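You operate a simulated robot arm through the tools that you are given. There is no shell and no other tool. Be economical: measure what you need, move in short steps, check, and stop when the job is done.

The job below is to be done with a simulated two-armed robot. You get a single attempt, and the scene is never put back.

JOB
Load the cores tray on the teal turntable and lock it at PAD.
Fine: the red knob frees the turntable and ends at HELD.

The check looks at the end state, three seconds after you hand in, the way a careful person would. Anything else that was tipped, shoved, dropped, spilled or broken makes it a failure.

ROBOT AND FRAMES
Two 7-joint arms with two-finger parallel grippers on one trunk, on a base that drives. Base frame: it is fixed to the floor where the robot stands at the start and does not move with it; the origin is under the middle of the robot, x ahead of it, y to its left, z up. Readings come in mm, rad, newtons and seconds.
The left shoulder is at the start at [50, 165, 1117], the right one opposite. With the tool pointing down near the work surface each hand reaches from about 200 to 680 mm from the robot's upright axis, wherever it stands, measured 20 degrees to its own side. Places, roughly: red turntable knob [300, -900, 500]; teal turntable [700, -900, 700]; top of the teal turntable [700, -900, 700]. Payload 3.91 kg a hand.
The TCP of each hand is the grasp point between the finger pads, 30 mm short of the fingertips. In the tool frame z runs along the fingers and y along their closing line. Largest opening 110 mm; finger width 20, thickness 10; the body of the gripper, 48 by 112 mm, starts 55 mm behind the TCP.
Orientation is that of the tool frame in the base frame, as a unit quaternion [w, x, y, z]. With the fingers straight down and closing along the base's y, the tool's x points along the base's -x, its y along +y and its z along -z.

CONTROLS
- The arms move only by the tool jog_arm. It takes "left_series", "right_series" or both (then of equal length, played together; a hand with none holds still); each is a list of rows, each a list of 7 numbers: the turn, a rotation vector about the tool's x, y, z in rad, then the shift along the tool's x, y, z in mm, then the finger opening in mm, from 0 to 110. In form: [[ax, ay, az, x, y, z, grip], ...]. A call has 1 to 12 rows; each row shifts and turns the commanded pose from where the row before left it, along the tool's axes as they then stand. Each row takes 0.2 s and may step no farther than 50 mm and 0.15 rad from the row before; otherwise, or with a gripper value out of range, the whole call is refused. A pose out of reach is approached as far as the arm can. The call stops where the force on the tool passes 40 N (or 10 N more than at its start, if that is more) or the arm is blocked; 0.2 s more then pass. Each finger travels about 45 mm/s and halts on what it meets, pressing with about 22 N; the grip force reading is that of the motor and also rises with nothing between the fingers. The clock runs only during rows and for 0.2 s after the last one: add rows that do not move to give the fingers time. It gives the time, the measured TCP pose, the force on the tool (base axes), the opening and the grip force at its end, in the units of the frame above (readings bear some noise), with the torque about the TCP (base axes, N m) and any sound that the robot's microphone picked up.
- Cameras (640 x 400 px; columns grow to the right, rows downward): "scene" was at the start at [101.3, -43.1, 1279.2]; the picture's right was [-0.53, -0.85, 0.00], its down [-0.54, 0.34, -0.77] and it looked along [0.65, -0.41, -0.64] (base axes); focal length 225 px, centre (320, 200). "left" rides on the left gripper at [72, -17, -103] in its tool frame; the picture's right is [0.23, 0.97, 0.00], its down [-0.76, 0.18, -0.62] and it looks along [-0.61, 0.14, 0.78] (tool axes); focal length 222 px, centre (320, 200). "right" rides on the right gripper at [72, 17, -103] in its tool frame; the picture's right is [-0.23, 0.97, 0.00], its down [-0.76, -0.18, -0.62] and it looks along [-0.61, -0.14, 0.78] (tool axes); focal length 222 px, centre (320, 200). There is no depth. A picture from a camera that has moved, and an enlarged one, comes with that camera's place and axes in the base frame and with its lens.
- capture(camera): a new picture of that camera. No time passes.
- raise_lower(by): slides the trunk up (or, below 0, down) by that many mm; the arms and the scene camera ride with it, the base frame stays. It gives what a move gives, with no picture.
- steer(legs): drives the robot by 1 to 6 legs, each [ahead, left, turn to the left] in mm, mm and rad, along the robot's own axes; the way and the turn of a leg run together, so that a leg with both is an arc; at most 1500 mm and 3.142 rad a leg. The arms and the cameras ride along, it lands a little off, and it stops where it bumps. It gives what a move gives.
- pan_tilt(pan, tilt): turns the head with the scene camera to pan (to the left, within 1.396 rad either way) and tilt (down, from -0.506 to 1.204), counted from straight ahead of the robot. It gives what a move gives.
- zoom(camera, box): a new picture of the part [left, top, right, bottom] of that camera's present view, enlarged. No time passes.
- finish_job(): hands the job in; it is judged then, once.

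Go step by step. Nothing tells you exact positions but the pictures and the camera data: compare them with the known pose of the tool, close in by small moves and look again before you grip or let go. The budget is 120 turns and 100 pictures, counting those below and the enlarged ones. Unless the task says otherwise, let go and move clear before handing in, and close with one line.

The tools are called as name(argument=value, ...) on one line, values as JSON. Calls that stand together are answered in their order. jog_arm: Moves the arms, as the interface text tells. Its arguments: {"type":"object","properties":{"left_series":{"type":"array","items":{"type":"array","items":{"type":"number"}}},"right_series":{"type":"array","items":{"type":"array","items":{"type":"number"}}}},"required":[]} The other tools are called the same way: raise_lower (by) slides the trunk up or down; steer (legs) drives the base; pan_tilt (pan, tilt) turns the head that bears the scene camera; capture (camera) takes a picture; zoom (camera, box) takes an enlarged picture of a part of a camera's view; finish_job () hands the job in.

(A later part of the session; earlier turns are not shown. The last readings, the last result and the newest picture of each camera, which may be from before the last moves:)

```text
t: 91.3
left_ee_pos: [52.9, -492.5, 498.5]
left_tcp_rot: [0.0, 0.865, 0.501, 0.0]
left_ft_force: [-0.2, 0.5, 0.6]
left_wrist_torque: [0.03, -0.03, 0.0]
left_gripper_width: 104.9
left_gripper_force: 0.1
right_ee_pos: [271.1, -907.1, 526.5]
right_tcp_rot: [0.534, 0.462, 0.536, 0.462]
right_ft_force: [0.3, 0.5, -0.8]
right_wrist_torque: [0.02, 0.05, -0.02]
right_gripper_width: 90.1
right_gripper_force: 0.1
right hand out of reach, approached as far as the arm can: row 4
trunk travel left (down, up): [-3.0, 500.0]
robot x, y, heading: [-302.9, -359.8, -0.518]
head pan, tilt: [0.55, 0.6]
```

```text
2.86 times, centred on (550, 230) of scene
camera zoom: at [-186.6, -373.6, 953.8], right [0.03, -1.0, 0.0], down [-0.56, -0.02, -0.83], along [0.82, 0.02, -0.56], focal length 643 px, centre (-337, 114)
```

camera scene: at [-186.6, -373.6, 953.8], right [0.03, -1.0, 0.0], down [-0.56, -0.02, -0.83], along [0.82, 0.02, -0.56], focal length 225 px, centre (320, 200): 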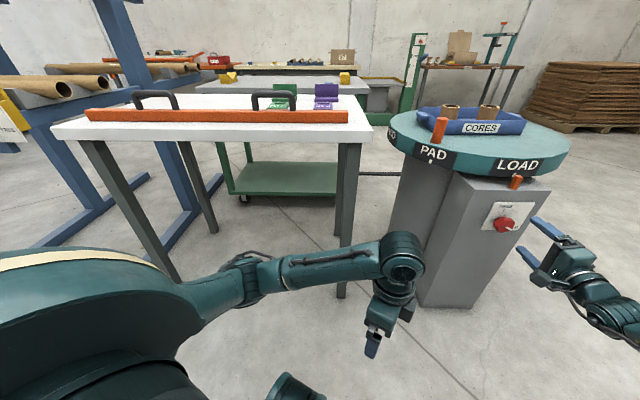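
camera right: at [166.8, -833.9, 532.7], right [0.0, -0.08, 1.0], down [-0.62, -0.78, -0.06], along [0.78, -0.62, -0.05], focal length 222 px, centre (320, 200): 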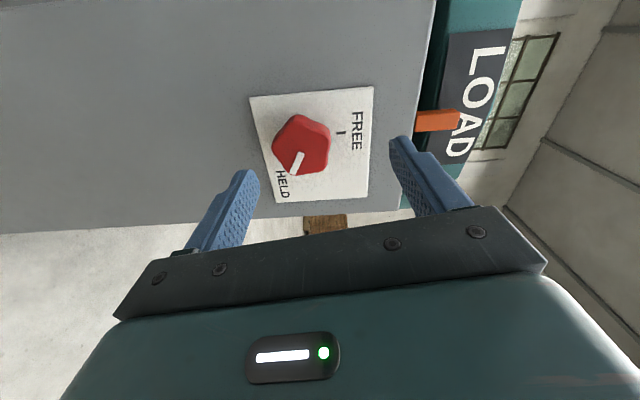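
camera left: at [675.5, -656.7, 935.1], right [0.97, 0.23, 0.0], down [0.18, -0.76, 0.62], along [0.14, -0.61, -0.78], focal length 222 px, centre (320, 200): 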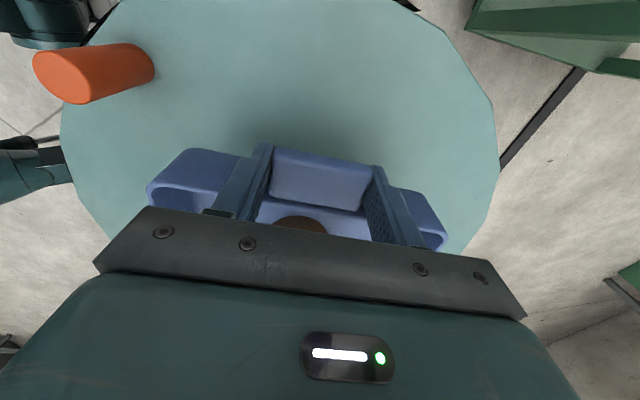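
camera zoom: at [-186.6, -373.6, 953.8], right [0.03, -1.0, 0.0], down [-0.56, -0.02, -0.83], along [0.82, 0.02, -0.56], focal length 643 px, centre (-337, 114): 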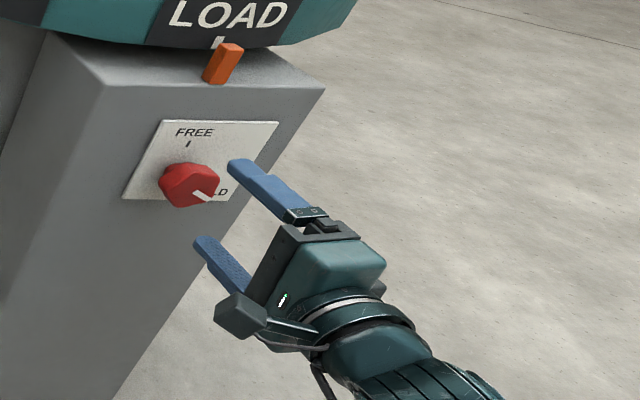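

The arm is near full stretch. I'll retract it 50 mm while dropping onto the axis height, then drive the base in for the approach.

jog_arm(right_series=[[0, 0, 0, -1, -4, -20, 90], [0, 0, 0, -1, -4, -20, 90], [0, 0, 0, -1, -4, -20, 90], [0, 0, 0, 0, 0, 0, 90]])

steer(legs=[[49, 25, 0]])

capture(camera="right")

zoom(camera="scene", box=[440, 180, 600, 320])

```text
t: 92.3
left_ee_pos: [52.9, -494.2, 498.7]
left_tcp_rot: [0.0, 0.865, 0.501, 0.0]
left_ft_force: [1.3, -0.1, 0.4]
left_wrist_torque: [0.02, -0.01, -0.01]
left_gripper_width: 105.1
left_gripper_force: 0.2
right_ee_pos: [210.1, -910.8, 518.1]
right_tcp_rot: [0.534, 0.462, 0.537, 0.462]
right_ft_force: [0.8, -0.1, 1.0]
right_wrist_torque: [0.02, 0.0, 0.0]
right_gripper_width: 90.0
right_gripper_force: 0.0
trunk travel left (down, up): [-3.0, 500.0]
robot x, y, heading: [-297.2, -364.7, -0.523]
head pan, tilt: [0.55, 0.6]
```

```text
t: 93.2
left_ee_pos: [107.9, -495.7, 497.4]
left_tcp_rot: [0.0, 0.865, 0.502, -0.001]
left_ft_force: [0.8, 0.2, 0.2]
left_wrist_torque: [0.0, -0.01, 0.02]
left_gripper_width: 105.1
left_gripper_force: 0.0
right_ee_pos: [265.3, -912.7, 517.1]
right_tcp_rot: [0.533, 0.463, 0.537, 0.462]
right_ft_force: [-0.1, 0.0, 0.7]
right_wrist_torque: [-0.03, 0.01, 0.03]
right_gripper_width: 89.9
right_gripper_force: 0.0
trunk travel left (down, up): [-3.0, 500.0]
robot x, y, heading: [-249.7, -365.9, -0.521]
head pan, tilt: [0.55, 0.6]
```

```text
48 pictures are left
camera right: at [161.2, -839.9, 524.1], right [0.0, -0.08, 1.0], down [-0.62, -0.78, -0.06], along [0.78, -0.62, -0.05], focal length 222 px, centre (320, 200)
```

right: 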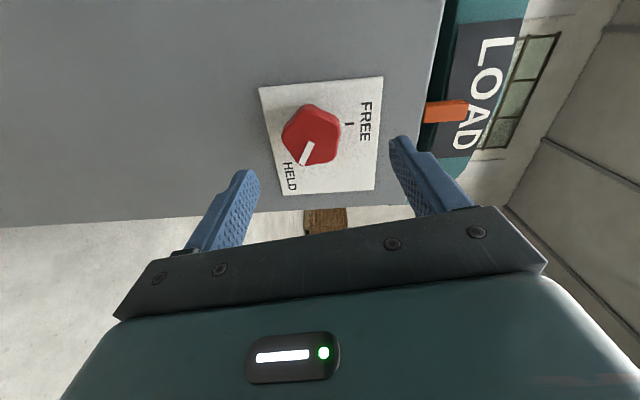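

```text
2.86 times, centred on (520, 250) of scene
camera zoom: at [-132.7, -376.2, 953.8], right [0.03, -1.0, 0.0], down [-0.56, -0.02, -0.83], along [0.82, 0.02, -0.56], focal length 643 px, centre (-251, 57)
```

zoom: 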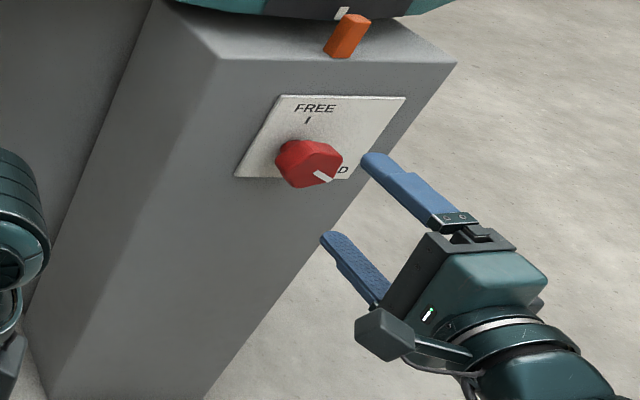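

The panel face is at about x = 369. I'll nudge down 5 mm, advance 30 mm with the arm, and then 30 mm with the base.

jog_arm(right_series=[[0, 0, 0, 0, -5, 0, 90], [0, 0, 0, 0, 0, 15, 90], [0, 0, 0, 0, 0, 15, 90], [0, 0, 0, 0, 0, 0, 90]])

steer(legs=[[25, 14, 0]])

capture(camera="right")

zoom(camera="scene", box=[440, 180, 600, 320])

```text
t: 94.2
left_ee_pos: [107.6, -495.6, 498.1]
left_tcp_rot: [0.001, 0.865, 0.502, 0.0]
left_ft_force: [0.4, -0.9, 0.1]
left_wrist_torque: [0.03, 0.01, -0.02]
left_gripper_width: 105.0
left_gripper_force: 0.0
right_ee_pos: [295.8, -914.3, 512.6]
right_tcp_rot: [0.533, 0.462, 0.537, 0.462]
right_ft_force: [-0.6, 0.3, -0.3]
right_wrist_torque: [0.03, 0.01, 0.01]
right_gripper_width: 89.9
right_gripper_force: 0.0
trunk travel left (down, up): [-3.0, 500.0]
robot x, y, heading: [-249.3, -364.8, -0.52]
head pan, tilt: [0.55, 0.6]
```

```text
t: 95.1
left_ee_pos: [136.1, -496.7, 498.0]
left_tcp_rot: [0.0, 0.865, 0.501, 0.0]
left_ft_force: [0.1, 1.1, -0.4]
left_wrist_torque: [0.01, 0.0, -0.01]
left_gripper_width: 105.3
left_gripper_force: 0.0
right_ee_pos: [325.0, -914.5, 513.2]
right_tcp_rot: [0.533, 0.462, 0.537, 0.463]
right_ft_force: [-0.2, 0.3, 0.4]
right_wrist_torque: [-0.02, 0.0, 0.01]
right_gripper_width: 90.0
right_gripper_force: 0.0
trunk travel left (down, up): [-3.0, 500.0]
robot x, y, heading: [-213.7, -366.2, -0.522]
head pan, tilt: [0.55, 0.6]
```

```text
46 pictures are left
camera right: at [219.7, -840.8, 520.0], right [0.0, -0.08, 1.0], down [-0.62, -0.78, -0.06], along [0.78, -0.62, -0.05], focal length 222 px, centre (320, 200)
```

right: 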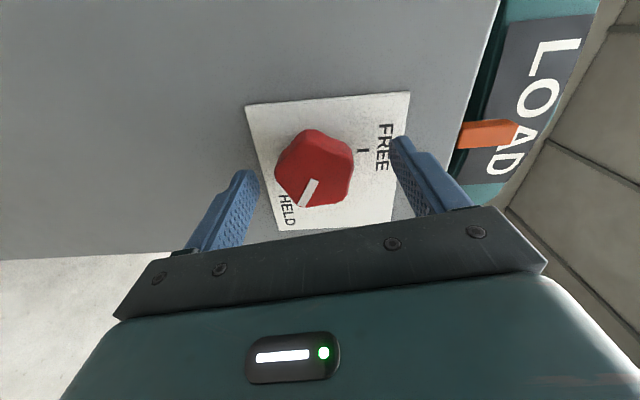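

```text
2.86 times, centred on (520, 250) of scene
camera zoom: at [-104.2, -376.2, 953.8], right [0.03, -1.0, 0.0], down [-0.56, -0.02, -0.83], along [0.82, 0.02, -0.56], focal length 643 px, centre (-251, 57)
```

zoom: 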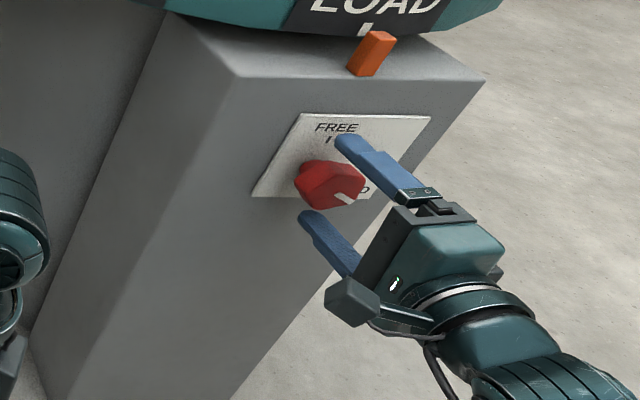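

The knob sits between the fingers. I'll advance 4 mm more and close on it.

jog_arm(right_series=[[0, 0, 0, 0, -2, 4, 90], [0, 0, 0, 0, 0, 0, 70], [0, 0, 0, 0, 0, 0, 55], [0, 0, 0, 0, 0, 0, 40], [0, 0, 0, 0, 0, 0, 30], [0, 0, 0, 0, 0, 0, 30]])

capture(camera="right")

```text
t: 96.5
left_ee_pos: [136.1, -496.4, 498.2]
left_tcp_rot: [0.0, 0.865, 0.501, 0.0]
left_ft_force: [0.7, 0.3, 0.2]
left_wrist_torque: [0.0, 0.01, -0.01]
left_gripper_width: 105.0
left_gripper_force: 0.1
right_ee_pos: [327.2, -913.6, 510.6]
right_tcp_rot: [0.533, 0.463, 0.537, 0.461]
right_ft_force: [1.4, -0.1, -5.1]
right_wrist_torque: [0.01, -0.16, -0.35]
right_gripper_width: 46.2
right_gripper_force: 45.1
trunk travel left (down, up): [-3.0, 500.0]
robot x, y, heading: [-217.9, -367.1, -0.518]
head pan, tilt: [0.55, 0.6]
```

```text
44 pictures are left
camera right: at [224.1, -840.8, 517.0], right [0.01, -0.08, 1.0], down [-0.62, -0.78, -0.06], along [0.78, -0.62, -0.06], focal length 222 px, centre (320, 200)
```

right: 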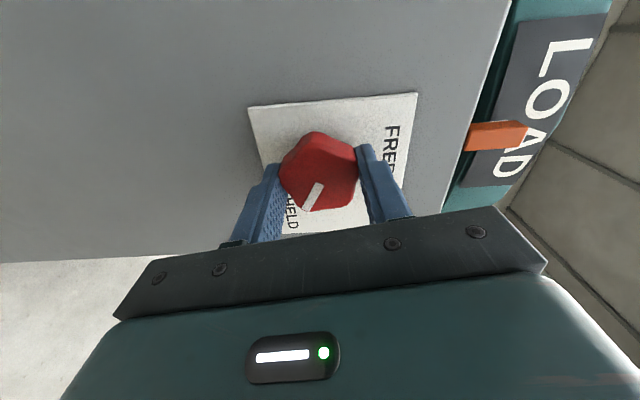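

Gripped at 46 mm. I'll turn it counter-clockwise, starting with a short trial.

jog_arm(right_series=[[0, 0, -0.12, 0, 0, 0, 30], [0, 0, -0.12, 0, 0, 0, 30], [0, 0, -0.12, 0, 0, 0, 30], [0, 0, -0.12, 0, 0, 0, 30]])

capture(camera="right")

```text
t: 97.5
left_ee_pos: [135.7, -496.4, 497.4]
left_tcp_rot: [-0.001, 0.865, 0.501, 0.0]
left_ft_force: [-1.0, -0.4, 0.2]
left_wrist_torque: [0.03, 0.02, 0.01]
left_gripper_width: 105.0
left_gripper_force: 0.1
right_ee_pos: [327.8, -913.4, 509.9]
right_tcp_rot: [0.628, 0.32, 0.632, 0.322]
right_ft_force: [4.2, 0.7, -8.2]
right_wrist_torque: [0.03, -0.26, -0.79]
right_gripper_width: 46.3
right_gripper_force: 44.7
trunk travel left (down, up): [-3.0, 500.0]
robot x, y, heading: [-218.3, -365.3, -0.519]
head pan, tilt: [0.55, 0.6]
```

```text
43 pictures are left
camera right: at [223.9, -846.5, 481.6], right [0.0, 0.39, 0.92], down [-0.62, -0.72, 0.31], along [0.79, -0.57, 0.24], focal length 222 px, centre (320, 200)
```

right: 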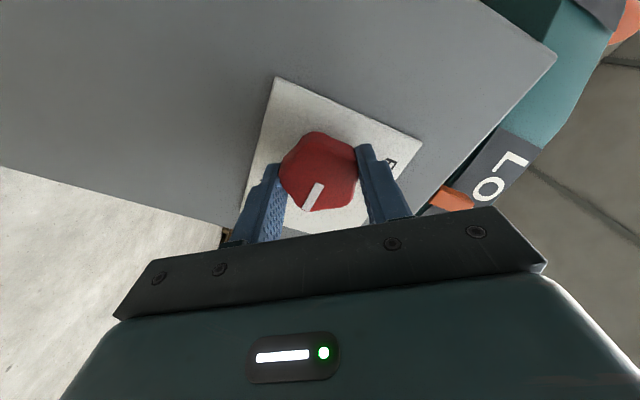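

The knob turns with the hand. Continuing toward FREE.

jog_arm(right_series=[[0, 0, -0.12, 0, 0, 0, 30], [0, 0, -0.12, 0, 0, 0, 30], [0, 0, -0.12, 0, 0, 0, 30], [0, 0, -0.12, 0, 0, 0, 30], [0, 0, -0.12, 0, 0, 0, 30], [0, 0, -0.12, 0, 0, 0, 30], [0, 0, -0.12, 0, 0, 0, 30], [0, 0, -0.12, 0, 0, 0, 30], [0, 0, -0.12, 0, 0, 0, 30], [0, 0, -0.12, 0, 0, 0, 30], [0, 0, -0.12, 0, 0, 0, 30]])

capture(camera="right")

zoom(camera="scene", box=[440, 180, 600, 320])

```text
t: 99.9
left_ee_pos: [136.1, -496.4, 497.4]
left_tcp_rot: [-0.001, 0.865, 0.501, -0.002]
left_ft_force: [0.2, -0.5, 0.4]
left_wrist_torque: [0.03, 0.0, 0.01]
left_gripper_width: 105.4
left_gripper_force: 0.0
right_ee_pos: [327.6, -915.2, 509.3]
right_tcp_rot: [0.692, -0.135, 0.697, -0.132]
right_ft_force: [19.1, -8.2, -9.0]
right_wrist_torque: [-0.01, 1.0, -0.64]
right_gripper_width: 46.4
right_gripper_force: 44.9
trunk travel left (down, up): [-3.0, 500.0]
robot x, y, heading: [-219.3, -365.8, -0.521]
head pan, tilt: [0.55, 0.6]
```

```text
42 pictures are left
camera right: at [223.6, -927.0, 436.7], right [0.0, 0.99, -0.15], down [-0.62, 0.12, 0.78], along [0.79, 0.09, 0.61], focal length 222 px, centre (320, 200)
```

right: 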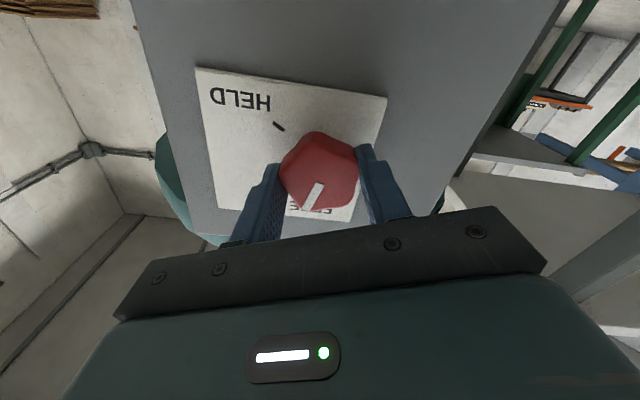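

```text
2.86 times, centred on (520, 250) of scene
camera zoom: at [-103.1, -377.0, 953.6], right [0.03, -1.0, 0.0], down [-0.57, -0.02, -0.82], along [0.82, 0.02, -0.57], focal length 643 px, centre (-251, 57)
```

zoom: 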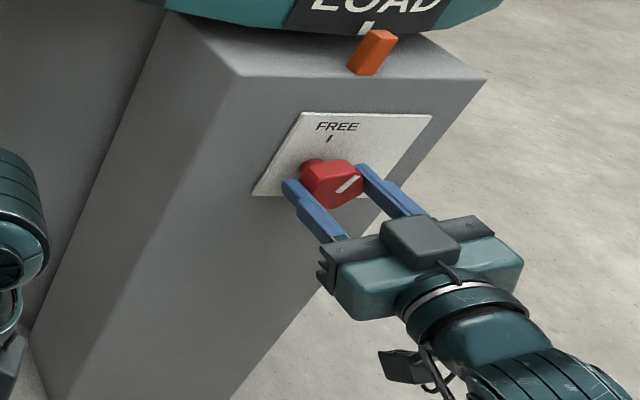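

The white line still seems about 15° short of FREE (the marks look roughly 118–120° apart). I'll continue a little and check.

jog_arm(right_series=[[0, 0, -0.1, 0, 0, 0, 30], [0, 0, -0.1, 0, 0, 0, 30], [0, 0, 0, 0, 0, 0, 30]])

zoom(camera="scene", box=[500, 205, 550, 245])

zoom(camera="right", box=[180, 40, 440, 240])

```text
t: 100.7
left_ee_pos: [135.6, -495.1, 497.2]
left_tcp_rot: [-0.001, 0.865, 0.503, 0.0]
left_ft_force: [0.0, 0.7, -0.8]
left_wrist_torque: [-0.01, 0.01, 0.0]
left_gripper_width: 105.1
left_gripper_force: 0.1
right_ee_pos: [327.5, -915.5, 510.6]
right_tcp_rot: [0.676, -0.201, 0.68, -0.2]
right_ft_force: [21.2, -11.5, -12.5]
right_wrist_torque: [-0.05, -0.01, -0.42]
right_gripper_width: 46.1
right_gripper_force: 45.5
trunk travel left (down, up): [-3.0, 500.0]
robot x, y, heading: [-216.3, -366.0, -0.523]
head pan, tilt: [0.55, 0.6]
```

```text
10.00 times, centred on (525, 225) of scene
camera zoom: at [-102.9, -377.3, 953.5], right [0.03, -1.0, 0.0], down [-0.57, -0.02, -0.82], along [0.82, 0.03, -0.57], focal length 2250 px, centre (-1730, -50)
```

zoom: 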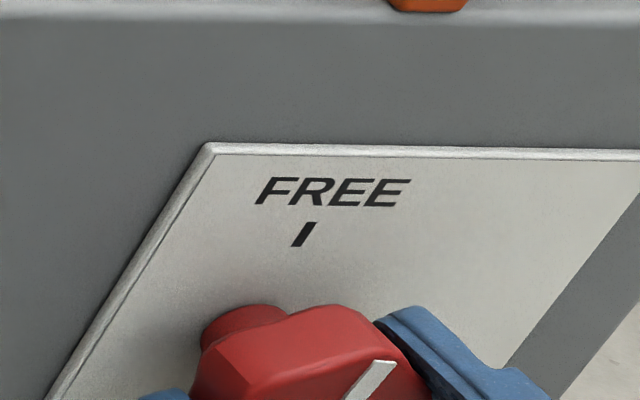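

```text
2.00 times, centred on (310, 140) of right
camera zoom: at [223.5, -941.5, 440.4], right [0.0, 0.94, -0.34], down [-0.62, 0.27, 0.74], along [0.79, 0.21, 0.58], focal length 444 px, centre (340, 320)
```

zoom: 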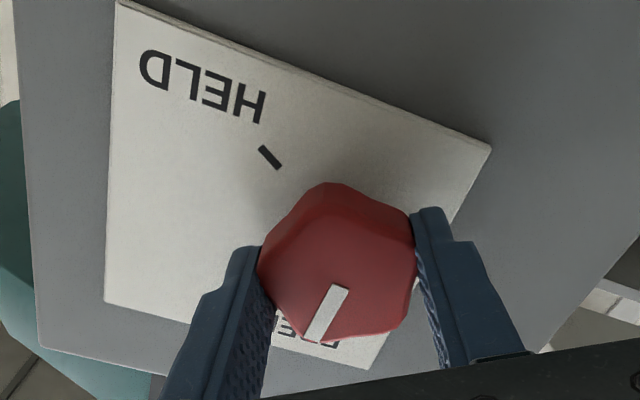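

jog_arm(right_series=[[0, 0, -0.1, 0, 0, 0, 30], [0, 0, -0.1, 0, 0, 0, 30], [0, 0, 0, 0, 0, 0, 30]])

zoom(camera="scene", box=[500, 212, 550, 252])

```text
t: 101.7
left_ee_pos: [135.2, -495.0, 497.9]
left_tcp_rot: [0.0, 0.865, 0.501, 0.0]
left_ft_force: [0.6, 0.5, 0.8]
left_wrist_torque: [0.0, 0.01, 0.02]
left_gripper_width: 105.2
left_gripper_force: 0.1
right_ee_pos: [328.2, -915.0, 509.1]
right_tcp_rot: [0.667, -0.239, 0.668, -0.228]
right_ft_force: [-0.5, 0.0, -1.6]
right_wrist_torque: [0.03, -0.57, -0.52]
right_gripper_width: 46.6
right_gripper_force: 44.6
right hand out of reach, approached as far as the arm can: row 1, 2
trunk travel left (down, up): [-3.0, 500.0]
robot x, y, heading: [-217.5, -370.0, -0.519]
head pan, tilt: [0.55, 0.6]
stopped in row 3 (right hand): the force on the tool passed its limit (the readings are from after the stop); the commanded pose is now the measured one
```

```text
10.00 times, centred on (525, 232) of scene
camera zoom: at [-104.7, -375.9, 954.0], right [0.03, -1.0, 0.0], down [-0.56, -0.02, -0.83], along [0.82, 0.02, -0.56], focal length 2250 px, centre (-1730, -120)
```

zoom: 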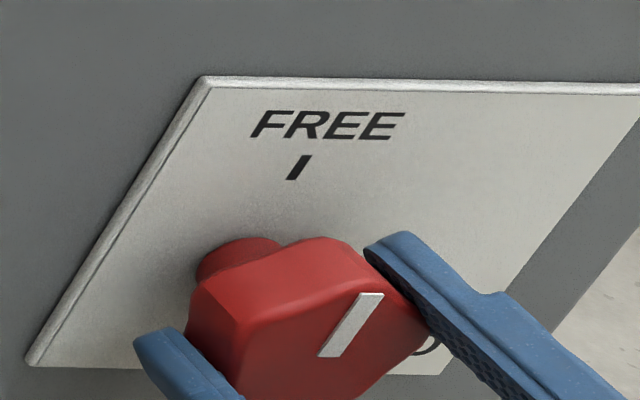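

The white line is parallel to the FREE tick (about 121° turned in total), so it's at FREE. I'll release and back straight off, and raise the left hand so it clears the white table later.

jog_arm(right_series=[[0, 0, 0, 0, 0, 0, 60], [0, 0, 0, 0, 0, 0, 80], [0, 0, 0, 0, 0, 0, 90], [0, 0, 0, 0, 0, 0, 90], [0, 0, 0, 0, 0, -25, 90], [0, 0, 0, 0, 0, -30, 90], [0, 0, 0, 0, 0, -30, 90]], left_series=[[0, 0, 0, 0, 0, -30, 105], [0, 0, 0, 0, 0, -30, 105], [0, 0, 0, 0, 0, -30, 105], [0, 0, 0, 0, 0, -30, 105], [0, 0, 0, 0, 0, -30, 105], [0, 0, 0, 0, 0, -30, 105], [0, 0, 0, 0, 0, -30, 105]])

zoom(camera="scene", box=[440, 160, 600, 280])

```text
t: 103.2
left_ee_pos: [135.2, -493.2, 707.8]
left_tcp_rot: [0.0, 0.865, 0.502, 0.0]
left_ft_force: [-0.1, -0.5, 0.6]
left_wrist_torque: [0.0, 0.02, 0.02]
left_gripper_width: 105.0
left_gripper_force: 0.1
right_ee_pos: [243.0, -948.5, 516.6]
right_tcp_rot: [0.667, -0.24, 0.669, -0.224]
right_ft_force: [1.0, 0.3, -1.2]
right_wrist_torque: [0.03, 0.03, -0.03]
right_gripper_width: 90.0
right_gripper_force: 0.0
right hand out of reach, approached as far as the arm can: row 5, 6, 7
trunk travel left (down, up): [-3.0, 500.0]
robot x, y, heading: [-220.9, -368.4, -0.524]
head pan, tilt: [0.55, 0.6]
```

```text
3.33 times, centred on (520, 220) of scene
camera zoom: at [-104.5, -375.8, 953.7], right [0.03, -1.0, 0.0], down [-0.56, -0.02, -0.82], along [0.82, 0.02, -0.57], focal length 750 px, centre (-347, 133)
```

zoom: 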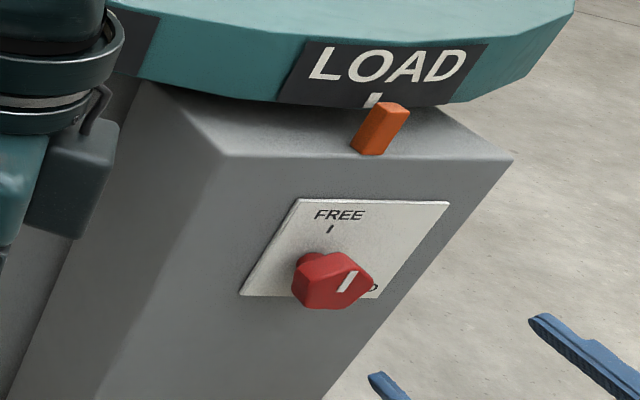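

The knob is at FREE. I'll roll the hand back, close the fingers into a pushing bar, and raise the trunk to peg height.

jog_arm(right_series=[[0, 0, 0.15, 0, 0, 0, 70], [0, 0, 0.15, 0, 0, 0, 50], [0, 0, 0.15, 0, 0, 0, 30], [0, 0, 0.15, 0, 0, 0, 10], [0, 0, 0.15, 0, 0, 0, 0], [0, 0, 0.15, 0, 0, 0, 0], [0, 0, 0.15, 0, 0, 0, 0], [0, 0, 0.15, 0, 0, 0, 0], [0, 0, 0.15, 0, 0, 0, 0], [0, 0, 0.15, 0, 0, 0, 0], [0, 0, 0.15, 0, 0, 0, 0], [0, 0, 0.15, 0, 0, 0, 0]])

jog_arm(right_series=[[0, 0, 0.15, 0, 0, 0, 0], [0, 0, 0.15, 0, 0, 0, 0], [0, 0, 0.15, 0, 0, 0, 0]])

raise_lower(by=255)

capture(camera="scene")

```text
t: 105.8
left_ee_pos: [134.4, -494.2, 708.5]
left_tcp_rot: [0.0, 0.865, 0.502, 0.0]
left_ft_force: [0.6, 1.1, 0.2]
left_wrist_torque: [-0.03, -0.03, -0.02]
left_gripper_width: 104.9
left_gripper_force: 0.0
right_ee_pos: [245.0, -948.9, 517.4]
right_tcp_rot: [0.594, 0.375, 0.602, 0.38]
right_ft_force: [-0.2, 0.3, -0.5]
right_wrist_torque: [-0.01, -0.02, 0.01]
right_gripper_width: 0.0
right_gripper_force: 22.2
trunk travel left (down, up): [-3.0, 500.0]
robot x, y, heading: [-218.7, -367.8, -0.527]
head pan, tilt: [0.55, 0.6]
```

```text
t: 106.7
left_ee_pos: [134.9, -494.7, 709.0]
left_tcp_rot: [0.0, 0.865, 0.502, 0.0]
left_ft_force: [0.0, 0.4, 0.2]
left_wrist_torque: [-0.03, 0.02, 0.02]
left_gripper_width: 105.0
left_gripper_force: 0.1
right_ee_pos: [245.7, -949.5, 518.1]
right_tcp_rot: [0.493, 0.501, 0.503, 0.504]
right_ft_force: [-1.2, -0.4, 0.7]
right_wrist_torque: [0.03, -0.02, 0.02]
right_gripper_width: 0.1
right_gripper_force: 21.4
trunk travel left (down, up): [-3.0, 500.0]
robot x, y, heading: [-218.9, -366.0, -0.517]
head pan, tilt: [0.55, 0.6]
```

```text
t: 109.3
left_ee_pos: [135.4, -493.8, 964.5]
left_tcp_rot: [0.0, 0.865, 0.502, 0.0]
left_ft_force: [0.3, -0.8, -0.3]
left_wrist_torque: [0.01, 0.0, 0.0]
left_gripper_width: 104.9
left_gripper_force: 0.0
right_ee_pos: [244.8, -949.4, 772.9]
right_tcp_rot: [0.494, 0.499, 0.504, 0.503]
right_ft_force: [0.5, -0.9, 0.5]
right_wrist_torque: [0.01, 0.01, -0.01]
right_gripper_width: 0.3
right_gripper_force: 21.7
trunk travel left (down, up): [-258.0, 245.0]
robot x, y, heading: [-218.6, -363.9, -0.519]
head pan, tilt: [0.55, 0.6]
```

```text
36 pictures are left
camera scene: at [-104.6, -375.9, 1208.7], right [0.03, -1.0, 0.0], down [-0.56, -0.02, -0.83], along [0.82, 0.02, -0.56], focal length 225 px, centre (320, 200)
```

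scene: 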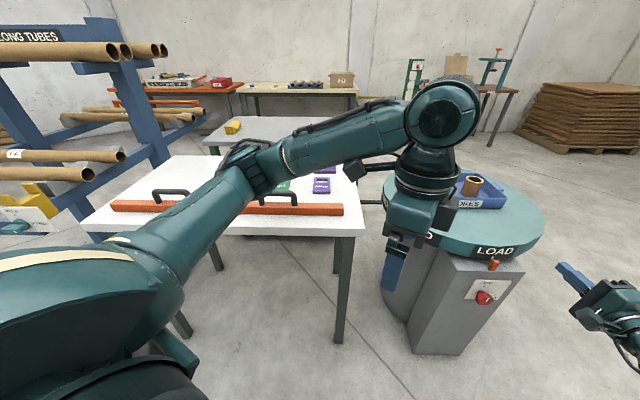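

The hand is at (245, −949, 773). I'll extend it a bit, drive +y first to pass the peg's left side, and then look.

jog_arm(right_series=[[0, 0, 0, 12, 0, 26, 0], [0, 0, 0, 13, 0, 27, 0], [0, 0, 0, 13, 0, 27, 0]])

steer(legs=[[-114, 202, 0]])

pan_tilt(pan=-0.2, tilt=0.6)

capture(camera="scene")

capture(camera="right")

```text
t: 110.1
left_ee_pos: [135.7, -493.8, 963.9]
left_tcp_rot: [0.0, 0.866, 0.501, 0.0]
left_ft_force: [0.0, -0.4, 0.2]
left_wrist_torque: [0.0, 0.01, 0.04]
left_gripper_width: 105.2
left_gripper_force: 0.0
right_ee_pos: [324.8, -911.4, 772.5]
right_tcp_rot: [0.494, 0.5, 0.504, 0.502]
right_ft_force: [0.2, 0.2, 0.3]
right_wrist_torque: [0.01, -0.03, -0.02]
right_gripper_width: 0.0
right_gripper_force: 21.5
trunk travel left (down, up): [-258.0, 245.0]
robot x, y, heading: [-219.1, -367.7, -0.518]
head pan, tilt: [0.55, 0.6]
```

```text
t: 111.8
left_ee_pos: [136.4, -263.4, 964.4]
left_tcp_rot: [0.0, 0.867, 0.499, 0.0]
left_ft_force: [0.0, -0.3, -0.5]
left_wrist_torque: [-0.03, -0.04, 0.02]
left_gripper_width: 105.0
left_gripper_force: 0.0
right_ee_pos: [324.0, -682.5, 774.0]
right_tcp_rot: [0.495, 0.5, 0.503, 0.501]
right_ft_force: [0.5, -0.1, 0.6]
right_wrist_torque: [0.0, 0.01, 0.02]
right_gripper_width: 0.1
right_gripper_force: 22.3
trunk travel left (down, up): [-258.0, 245.0]
robot x, y, heading: [-213.7, -133.5, -0.527]
head pan, tilt: [0.55, 0.6]
```

```text
t: 112.9
left_ee_pos: [136.6, -264.6, 965.3]
left_tcp_rot: [0.0, 0.866, 0.499, 0.0]
left_ft_force: [-0.2, 0.1, -0.6]
left_wrist_torque: [0.02, 0.0, 0.0]
left_gripper_width: 105.0
left_gripper_force: 0.0
right_ee_pos: [324.2, -682.7, 773.6]
right_tcp_rot: [0.495, 0.5, 0.504, 0.501]
right_ft_force: [0.7, 0.1, -0.4]
right_wrist_torque: [-0.05, -0.01, 0.0]
right_gripper_width: 0.0
right_gripper_force: 22.0
trunk travel left (down, up): [-258.0, 245.0]
robot x, y, heading: [-218.4, -135.7, -0.525]
head pan, tilt: [-0.201, 0.6]
```

```text
35 pictures are left
camera scene: at [-125.4, -205.2, 1208.8], right [-0.66, -0.75, 0.0], down [-0.42, 0.37, -0.83], along [0.62, -0.55, -0.56], focal length 225 px, centre (320, 200)
```

scene: 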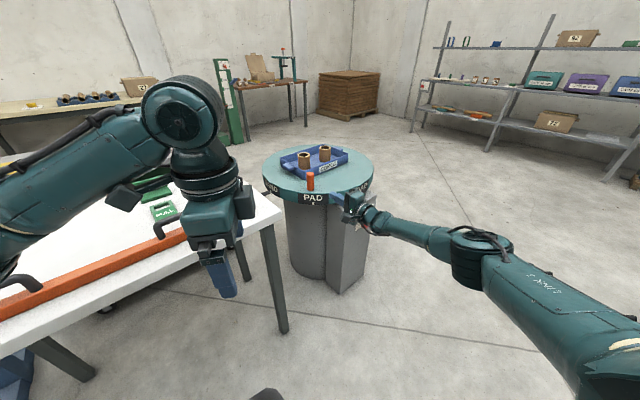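

```text
34 pictures are left
camera right: at [219.7, -612.3, 791.8], right [0.01, -0.23, 0.97], down [-0.62, -0.77, -0.18], along [0.79, -0.6, -0.15], focal length 222 px, centre (320, 200)
```

right: 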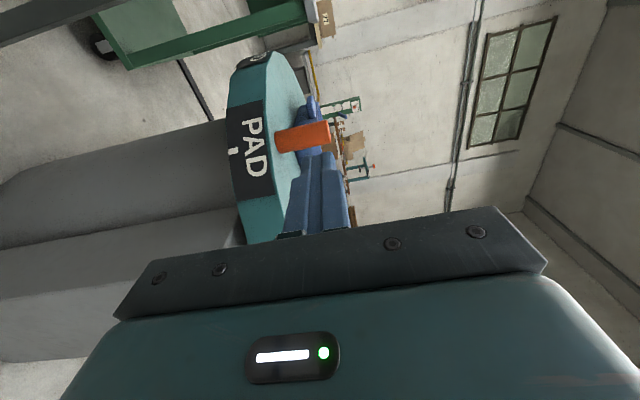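

The peg is at about (522, −726), with its top at about 774. I'll lower the bar to z≈755 and drive +x so the fingers pass alongside the peg.

raise_lower(by=-18)

steer(legs=[[158, 92, 0]])

capture(camera="right")

capture(camera="scene")

```text
t: 113.6
left_ee_pos: [136.5, -263.5, 945.8]
left_tcp_rot: [0.0, 0.866, 0.499, 0.001]
left_ft_force: [0.5, -0.2, -0.5]
left_wrist_torque: [0.04, 0.03, -0.03]
left_gripper_width: 105.1
left_gripper_force: 0.0
right_ee_pos: [324.5, -683.1, 755.4]
right_tcp_rot: [0.495, 0.501, 0.503, 0.501]
right_ft_force: [0.3, 0.6, -0.4]
right_wrist_torque: [0.01, -0.01, 0.0]
right_gripper_width: 0.0
right_gripper_force: 21.5
trunk travel left (down, up): [-240.0, 263.0]
robot x, y, heading: [-220.5, -132.6, -0.525]
head pan, tilt: [-0.201, 0.6]
```

```text
t: 115.1
left_ee_pos: [315.0, -258.9, 946.1]
left_tcp_rot: [-0.001, 0.866, 0.5, 0.0]
left_ft_force: [0.1, -0.3, -0.1]
left_wrist_torque: [0.02, -0.01, 0.01]
left_gripper_width: 104.9
left_gripper_force: 0.1
right_ee_pos: [503.3, -677.3, 755.5]
right_tcp_rot: [0.495, 0.5, 0.504, 0.501]
right_ft_force: [0.8, -0.3, -1.2]
right_wrist_torque: [0.01, -0.01, -0.02]
right_gripper_width: 0.3
right_gripper_force: 22.1
trunk travel left (down, up): [-240.0, 263.0]
robot x, y, heading: [-39.3, -132.1, -0.53]
head pan, tilt: [-0.201, 0.6]
```

```text
33 pictures are left
camera right: at [398.4, -607.0, 773.6], right [0.01, -0.23, 0.97], down [-0.62, -0.77, -0.18], along [0.79, -0.6, -0.15], focal length 222 px, centre (320, 200)
```

right: 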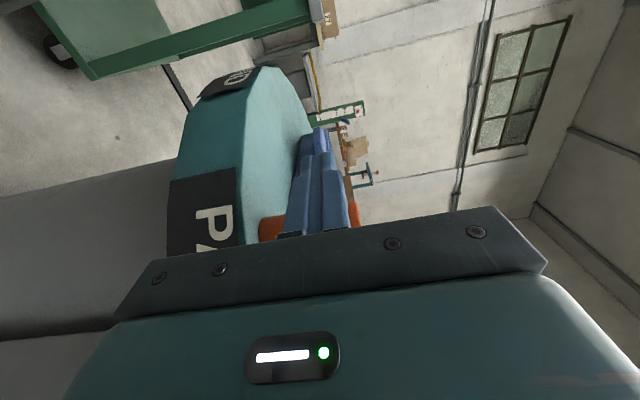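

```text
32 pictures are left
camera scene: at [53.1, -200.2, 1190.7], right [-0.66, -0.75, 0.0], down [-0.42, 0.37, -0.82], along [0.62, -0.55, -0.57], focal length 225 px, centre (320, 200)
```

scene: 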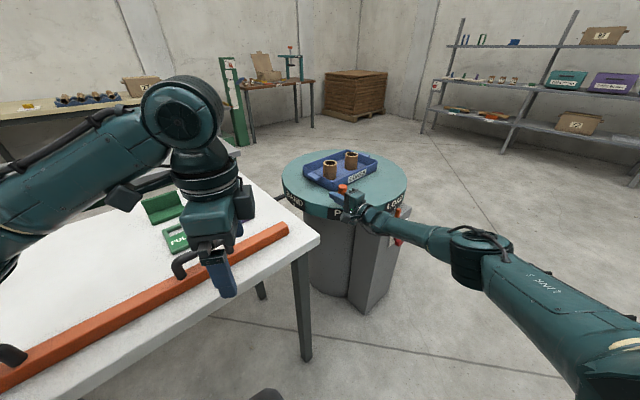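

The bar is alongside the peg. I'll extend 6 mm and start pushing it toward −y by driving the base.

jog_arm(right_series=[[0, 0, 0, 0, 0, 6, 0]])

steer(legs=[[5, -50, 0]])

zoom(camera="scene", box=[260, 130, 440, 300])

```text
t: 115.5
left_ee_pos: [314.9, -259.3, 945.5]
left_tcp_rot: [0.0, 0.866, 0.5, -0.001]
left_ft_force: [-0.5, -0.3, -0.5]
left_wrist_torque: [-0.01, 0.0, 0.03]
left_gripper_width: 105.0
left_gripper_force: 0.0
right_ee_pos: [509.9, -676.8, 755.3]
right_tcp_rot: [0.495, 0.499, 0.504, 0.502]
right_ft_force: [-1.1, -0.5, 0.7]
right_wrist_torque: [-0.02, -0.01, -0.03]
right_gripper_width: 0.0
right_gripper_force: 22.0
trunk travel left (down, up): [-240.0, 263.0]
robot x, y, heading: [-36.9, -129.5, -0.525]
head pan, tilt: [-0.201, 0.6]
```

```text
t: 116.4
left_ee_pos: [293.8, -306.4, 946.2]
left_tcp_rot: [0.0, 0.866, 0.5, 0.0]
left_ft_force: [-0.4, -0.3, 0.2]
left_wrist_torque: [0.01, -0.01, 0.02]
left_gripper_width: 105.0
left_gripper_force: 0.2
right_ee_pos: [487.1, -726.3, 755.4]
right_tcp_rot: [0.496, 0.502, 0.502, 0.5]
right_ft_force: [0.1, 0.1, 0.0]
right_wrist_torque: [-0.03, 0.0, -0.01]
right_gripper_width: 0.0
right_gripper_force: 22.4
trunk travel left (down, up): [-240.0, 263.0]
robot x, y, heading: [-60.3, -176.2, -0.527]
head pan, tilt: [-0.201, 0.6]
```

```text
2.35 times, centred on (350, 215) of scene
camera zoom: at [31.8, -247.1, 1190.8], right [-0.66, -0.75, 0.0], down [-0.42, 0.38, -0.83], along [0.62, -0.55, -0.56], focal length 529 px, centre (249, 165)
```

zoom: 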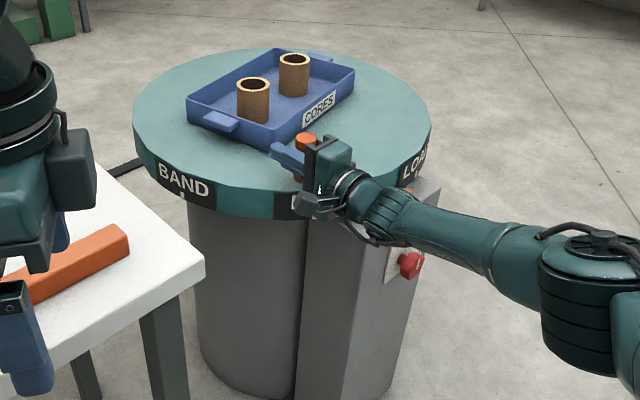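

It turns freely with almost no force. Pushing on to about 8° short of the goal.

steer(legs=[[21, -118, 0]])

zoom(camera="scene", box=[280, 80, 480, 240])

```text
t: 117.6
left_ee_pos: [252.2, -418.8, 946.5]
left_tcp_rot: [0.0, 0.866, 0.5, 0.0]
left_ft_force: [-0.2, -0.4, 0.4]
left_wrist_torque: [-0.01, -0.04, 0.02]
left_gripper_width: 105.1
left_gripper_force: 0.0
right_ee_pos: [445.4, -839.5, 755.4]
right_tcp_rot: [0.496, 0.501, 0.503, 0.501]
right_ft_force: [-0.9, 0.7, -0.3]
right_wrist_torque: [0.0, 0.0, -0.04]
right_gripper_width: 0.0
right_gripper_force: 22.1
trunk travel left (down, up): [-240.0, 263.0]
robot x, y, heading: [-101.5, -286.6, -0.525]
head pan, tilt: [-0.201, 0.6]
```

```text
2.50 times, centred on (380, 160) of scene
camera zoom: at [-9.9, -360.1, 1190.7], right [-0.66, -0.75, 0.0], down [-0.42, 0.38, -0.82], along [0.62, -0.55, -0.57], focal length 562 px, centre (170, 300)
```

zoom: 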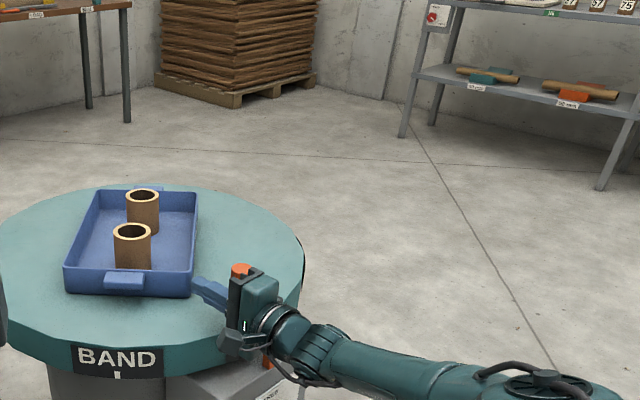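

zoom(camera="scene", box=[340, 170, 440, 250])

capture(camera="right")

```text
5.00 times, centred on (390, 210) of scene
camera zoom: at [-9.9, -360.1, 1190.7], right [-0.66, -0.75, 0.0], down [-0.42, 0.38, -0.82], along [0.62, -0.55, -0.57], focal length 1125 px, centre (-30, 150)
```

zoom: 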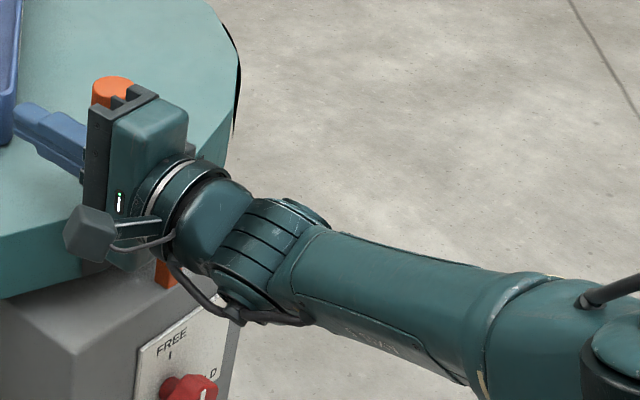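

```text
28 pictures are left
camera right: at [341.3, -768.4, 774.0], right [0.01, -0.23, 0.97], down [-0.62, -0.76, -0.18], along [0.78, -0.6, -0.15], focal length 222 px, centre (320, 200)
```

right: 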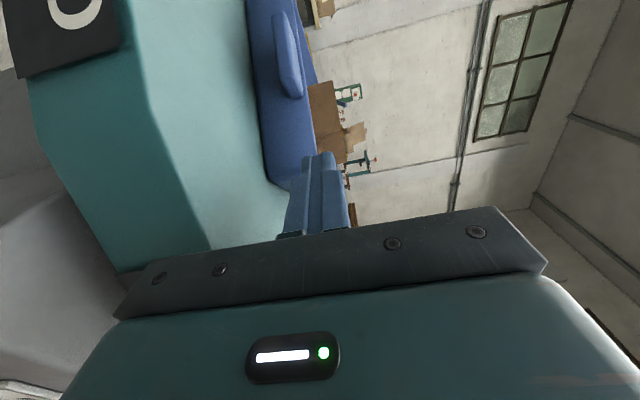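

steer(legs=[[14, -30, 0]])

jog_arm(right_series=[[0, 0, 0, 15, 0, 0, 0], [0, 0, 0, 20, 0, 0, 0], [0, 0, 0, 30, 0, -40, 0], [0, 0, 0, 35, 0, -35, 0], [0, 0, 0, 35, 0, -35, 0]])

capture(camera="scene")

```text
t: 118.5
left_ee_pos: [250.6, -451.2, 946.1]
left_tcp_rot: [0.0, 0.866, 0.5, 0.0]
left_ft_force: [-1.6, -0.9, 0.4]
left_wrist_torque: [-0.01, 0.01, -0.04]
left_gripper_width: 105.2
left_gripper_force: 0.1
right_ee_pos: [443.1, -871.5, 756.4]
right_tcp_rot: [0.495, 0.501, 0.502, 0.502]
right_ft_force: [0.6, 0.6, 0.0]
right_wrist_torque: [0.04, -0.03, 0.04]
right_gripper_width: 0.0
right_gripper_force: 21.8
trunk travel left (down, up): [-240.0, 263.0]
robot x, y, heading: [-104.1, -324.6, -0.528]
head pan, tilt: [-0.201, 0.6]
```

```text
t: 119.7
left_ee_pos: [249.3, -449.2, 946.0]
left_tcp_rot: [-0.001, 0.866, 0.5, 0.001]
left_ft_force: [0.2, -1.0, 0.5]
left_wrist_torque: [-0.01, 0.0, 0.03]
left_gripper_width: 105.1
left_gripper_force: 0.0
right_ee_pos: [332.3, -733.5, 760.8]
right_tcp_rot: [0.497, 0.501, 0.503, 0.5]
right_ft_force: [1.1, 0.6, 0.0]
right_wrist_torque: [0.0, 0.02, 0.02]
right_gripper_width: 0.2
right_gripper_force: 22.0
trunk travel left (down, up): [-240.0, 263.0]
robot x, y, heading: [-103.1, -322.7, -0.53]
head pan, tilt: [-0.201, 0.6]
```

```text
27 pictures are left
camera scene: at [-12.2, -392.2, 1190.9], right [-0.66, -0.75, 0.0], down [-0.42, 0.37, -0.83], along [0.62, -0.55, -0.56], focal length 225 px, centre (320, 200)
```

scene: 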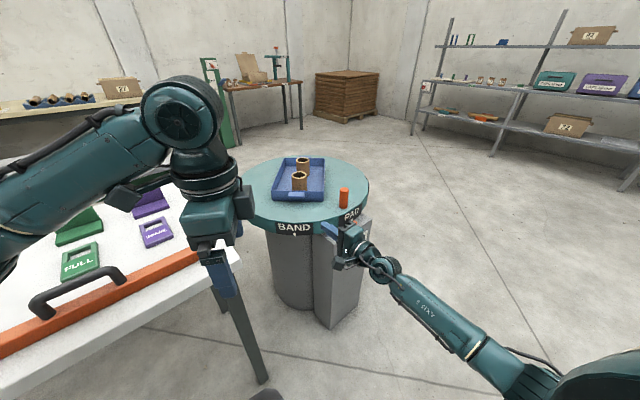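

zoom(camera="scene", box=[330, 180, 390, 230])

```text
8.00 times, centred on (360, 205) of scene
camera zoom: at [-12.2, -392.2, 1190.9], right [-0.66, -0.75, 0.0], down [-0.42, 0.37, -0.83], along [0.62, -0.55, -0.56], focal length 1800 px, centre (0, 160)
```

zoom: 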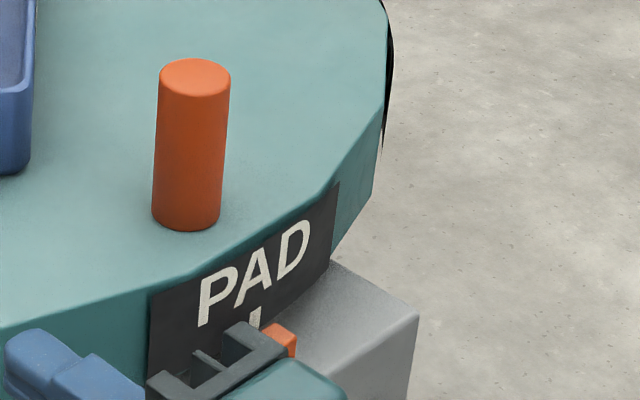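

PAD is close to the pointer. I'll get the hand out of the sight line for an exact look.

jog_arm(right_series=[[0, 0, 0, 30, 0, -30, 0], [0, 0, 0, 30, 0, -30, 0], [0, 0, 0, 30, 0, -20, 0]])

zoom(camera="scene", box=[325, 180, 385, 230])

```text
t: 120.5
left_ee_pos: [249.8, -450.4, 946.5]
left_tcp_rot: [0.0, 0.866, 0.5, 0.0]
left_ft_force: [0.0, -0.5, 0.0]
left_wrist_torque: [0.0, -0.02, 0.03]
left_gripper_width: 105.1
left_gripper_force: 0.1
right_ee_pos: [250.5, -647.3, 760.2]
right_tcp_rot: [0.496, 0.502, 0.502, 0.5]
right_ft_force: [-0.9, -0.5, 0.9]
right_wrist_torque: [0.0, 0.02, 0.0]
right_gripper_width: 0.0
right_gripper_force: 22.0
trunk travel left (down, up): [-240.0, 263.0]
robot x, y, heading: [-101.6, -321.6, -0.521]
head pan, tilt: [-0.201, 0.6]
```

```text
8.00 times, centred on (355, 205) of scene
camera zoom: at [-12.1, -392.3, 1190.8], right [-0.66, -0.75, 0.0], down [-0.42, 0.37, -0.83], along [0.62, -0.55, -0.56], focal length 1800 px, centre (40, 160)
```

zoom: 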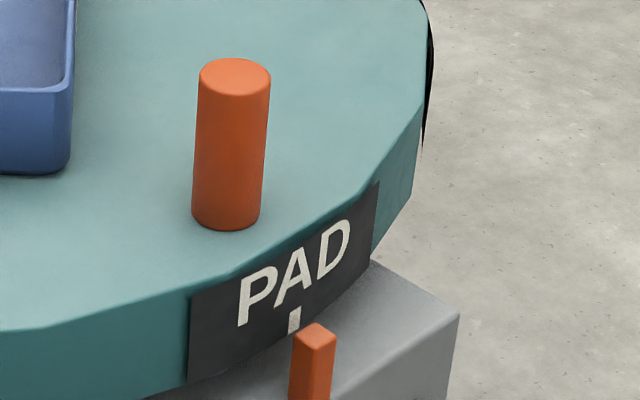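

PAD's tick is within about half a degree of where LOAD's tick sat relative to the pointer. I'll go back to the knob stance, where I can compare from the same camera pose as before, and prepare the hand there.

steer(legs=[[-79, -96, 0]])

raise_lower(by=-237)

pan_tilt(pan=0.55, tilt=0.6)

zoom(camera="scene", box=[440, 160, 600, 280])

```text
t: 121.7
left_ee_pos: [136.0, -496.0, 946.3]
left_tcp_rot: [0.0, 0.866, 0.5, 0.0]
left_ft_force: [-0.4, 0.5, 0.3]
left_wrist_torque: [0.01, -0.01, -0.02]
left_gripper_width: 105.1
left_gripper_force: 0.1
right_ee_pos: [137.0, -693.5, 759.8]
right_tcp_rot: [0.496, 0.501, 0.503, 0.5]
right_ft_force: [0.5, -0.1, 0.8]
right_wrist_torque: [0.02, 0.01, 0.0]
right_gripper_width: 0.0
right_gripper_force: 21.8
trunk travel left (down, up): [-240.0, 263.0]
robot x, y, heading: [-217.0, -367.8, -0.525]
head pan, tilt: [-0.201, 0.6]
```

```text
t: 124.2
left_ee_pos: [139.6, -489.7, 714.8]
left_tcp_rot: [0.005, 0.865, 0.501, -0.007]
left_ft_force: [0.2, -0.7, 0.4]
left_wrist_torque: [0.02, 0.01, 0.02]
left_gripper_width: 105.1
left_gripper_force: 0.0
right_ee_pos: [138.0, -689.2, 530.8]
right_tcp_rot: [0.499, 0.499, 0.511, 0.491]
right_ft_force: [0.3, -0.5, 0.6]
right_wrist_torque: [0.04, 0.0, 0.03]
right_gripper_width: 0.0
right_gripper_force: 22.2
trunk travel left (down, up): [-3.0, 500.0]
robot x, y, heading: [-216.5, -372.4, -0.522]
head pan, tilt: [-0.201, 0.6]
```

```text
t: 125.3
left_ee_pos: [139.2, -489.5, 715.8]
left_tcp_rot: [0.004, 0.865, 0.501, -0.008]
left_ft_force: [-0.6, 0.4, -0.5]
left_wrist_torque: [-0.01, 0.01, 0.0]
left_gripper_width: 105.1
left_gripper_force: 0.0
right_ee_pos: [137.9, -690.5, 531.6]
right_tcp_rot: [0.498, 0.498, 0.511, 0.492]
right_ft_force: [0.2, 0.5, -0.3]
right_wrist_torque: [0.01, -0.01, 0.01]
right_gripper_width: 0.1
right_gripper_force: 22.2
trunk travel left (down, up): [-3.0, 500.0]
robot x, y, heading: [-215.1, -366.4, -0.524]
head pan, tilt: [0.55, 0.6]
```

```text
3.33 times, centred on (520, 220) of scene
camera zoom: at [-98.0, -366.8, 959.5], right [0.03, -1.0, 0.02], down [-0.57, -0.03, -0.82], along [0.82, 0.01, -0.57], focal length 750 px, centre (-347, 133)
```

zoom: 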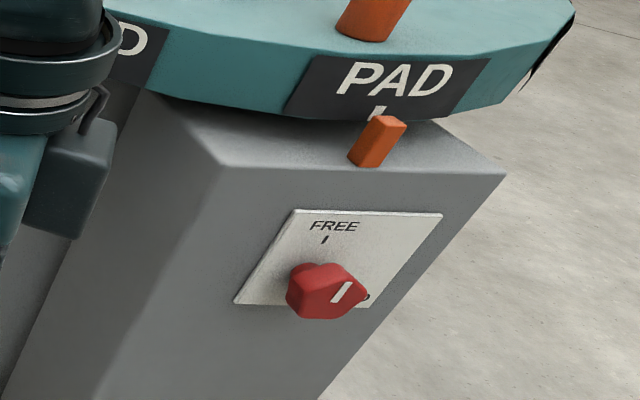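

The robot seems slightly tilted: something (likely the folded right elbow) is bearing on something as the trunk comes down. I'll raise back up at once and look.

raise_lower(by=80)

pan_tilt(pan=-0.5, tilt=0.9)

capture(camera="scene")

```text
t: 126.5
left_ee_pos: [136.9, -496.4, 788.5]
left_tcp_rot: [0.0, 0.865, 0.501, 0.0]
left_ft_force: [-0.3, -0.1, -0.2]
left_wrist_torque: [0.0, -0.01, 0.04]
left_gripper_width: 105.1
left_gripper_force: 0.0
right_ee_pos: [138.3, -694.0, 602.8]
right_tcp_rot: [0.495, 0.501, 0.503, 0.501]
right_ft_force: [0.6, 0.1, 0.4]
right_wrist_torque: [0.0, 0.0, 0.03]
right_gripper_width: 0.0
right_gripper_force: 21.8
trunk travel left (down, up): [-83.0, 420.0]
robot x, y, heading: [-218.2, -369.3, -0.526]
head pan, tilt: [0.55, 0.6]
```

```text
t: 127.8
left_ee_pos: [135.9, -496.9, 788.5]
left_tcp_rot: [0.0, 0.866, 0.5, 0.0]
left_ft_force: [-0.9, 0.2, 0.2]
left_wrist_torque: [-0.01, -0.01, 0.03]
left_gripper_width: 104.9
left_gripper_force: 0.2
right_ee_pos: [137.4, -693.3, 603.4]
right_tcp_rot: [0.495, 0.5, 0.502, 0.502]
right_ft_force: [-0.6, 0.7, -0.5]
right_wrist_torque: [-0.02, -0.01, 0.01]
right_gripper_width: 0.1
right_gripper_force: 22.7
trunk travel left (down, up): [-83.0, 420.0]
robot x, y, heading: [-217.2, -370.1, -0.519]
head pan, tilt: [-0.499, 0.901]
```

```text
23 pictures are left
camera scene: at [-152.6, -444.2, 1009.0], right [-0.85, -0.52, 0.0], down [-0.41, 0.67, -0.62], along [0.32, -0.53, -0.78], focal length 225 px, centre (320, 200)
```

scene: 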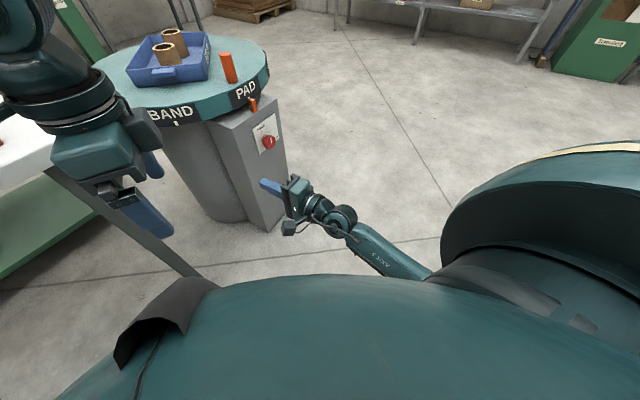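

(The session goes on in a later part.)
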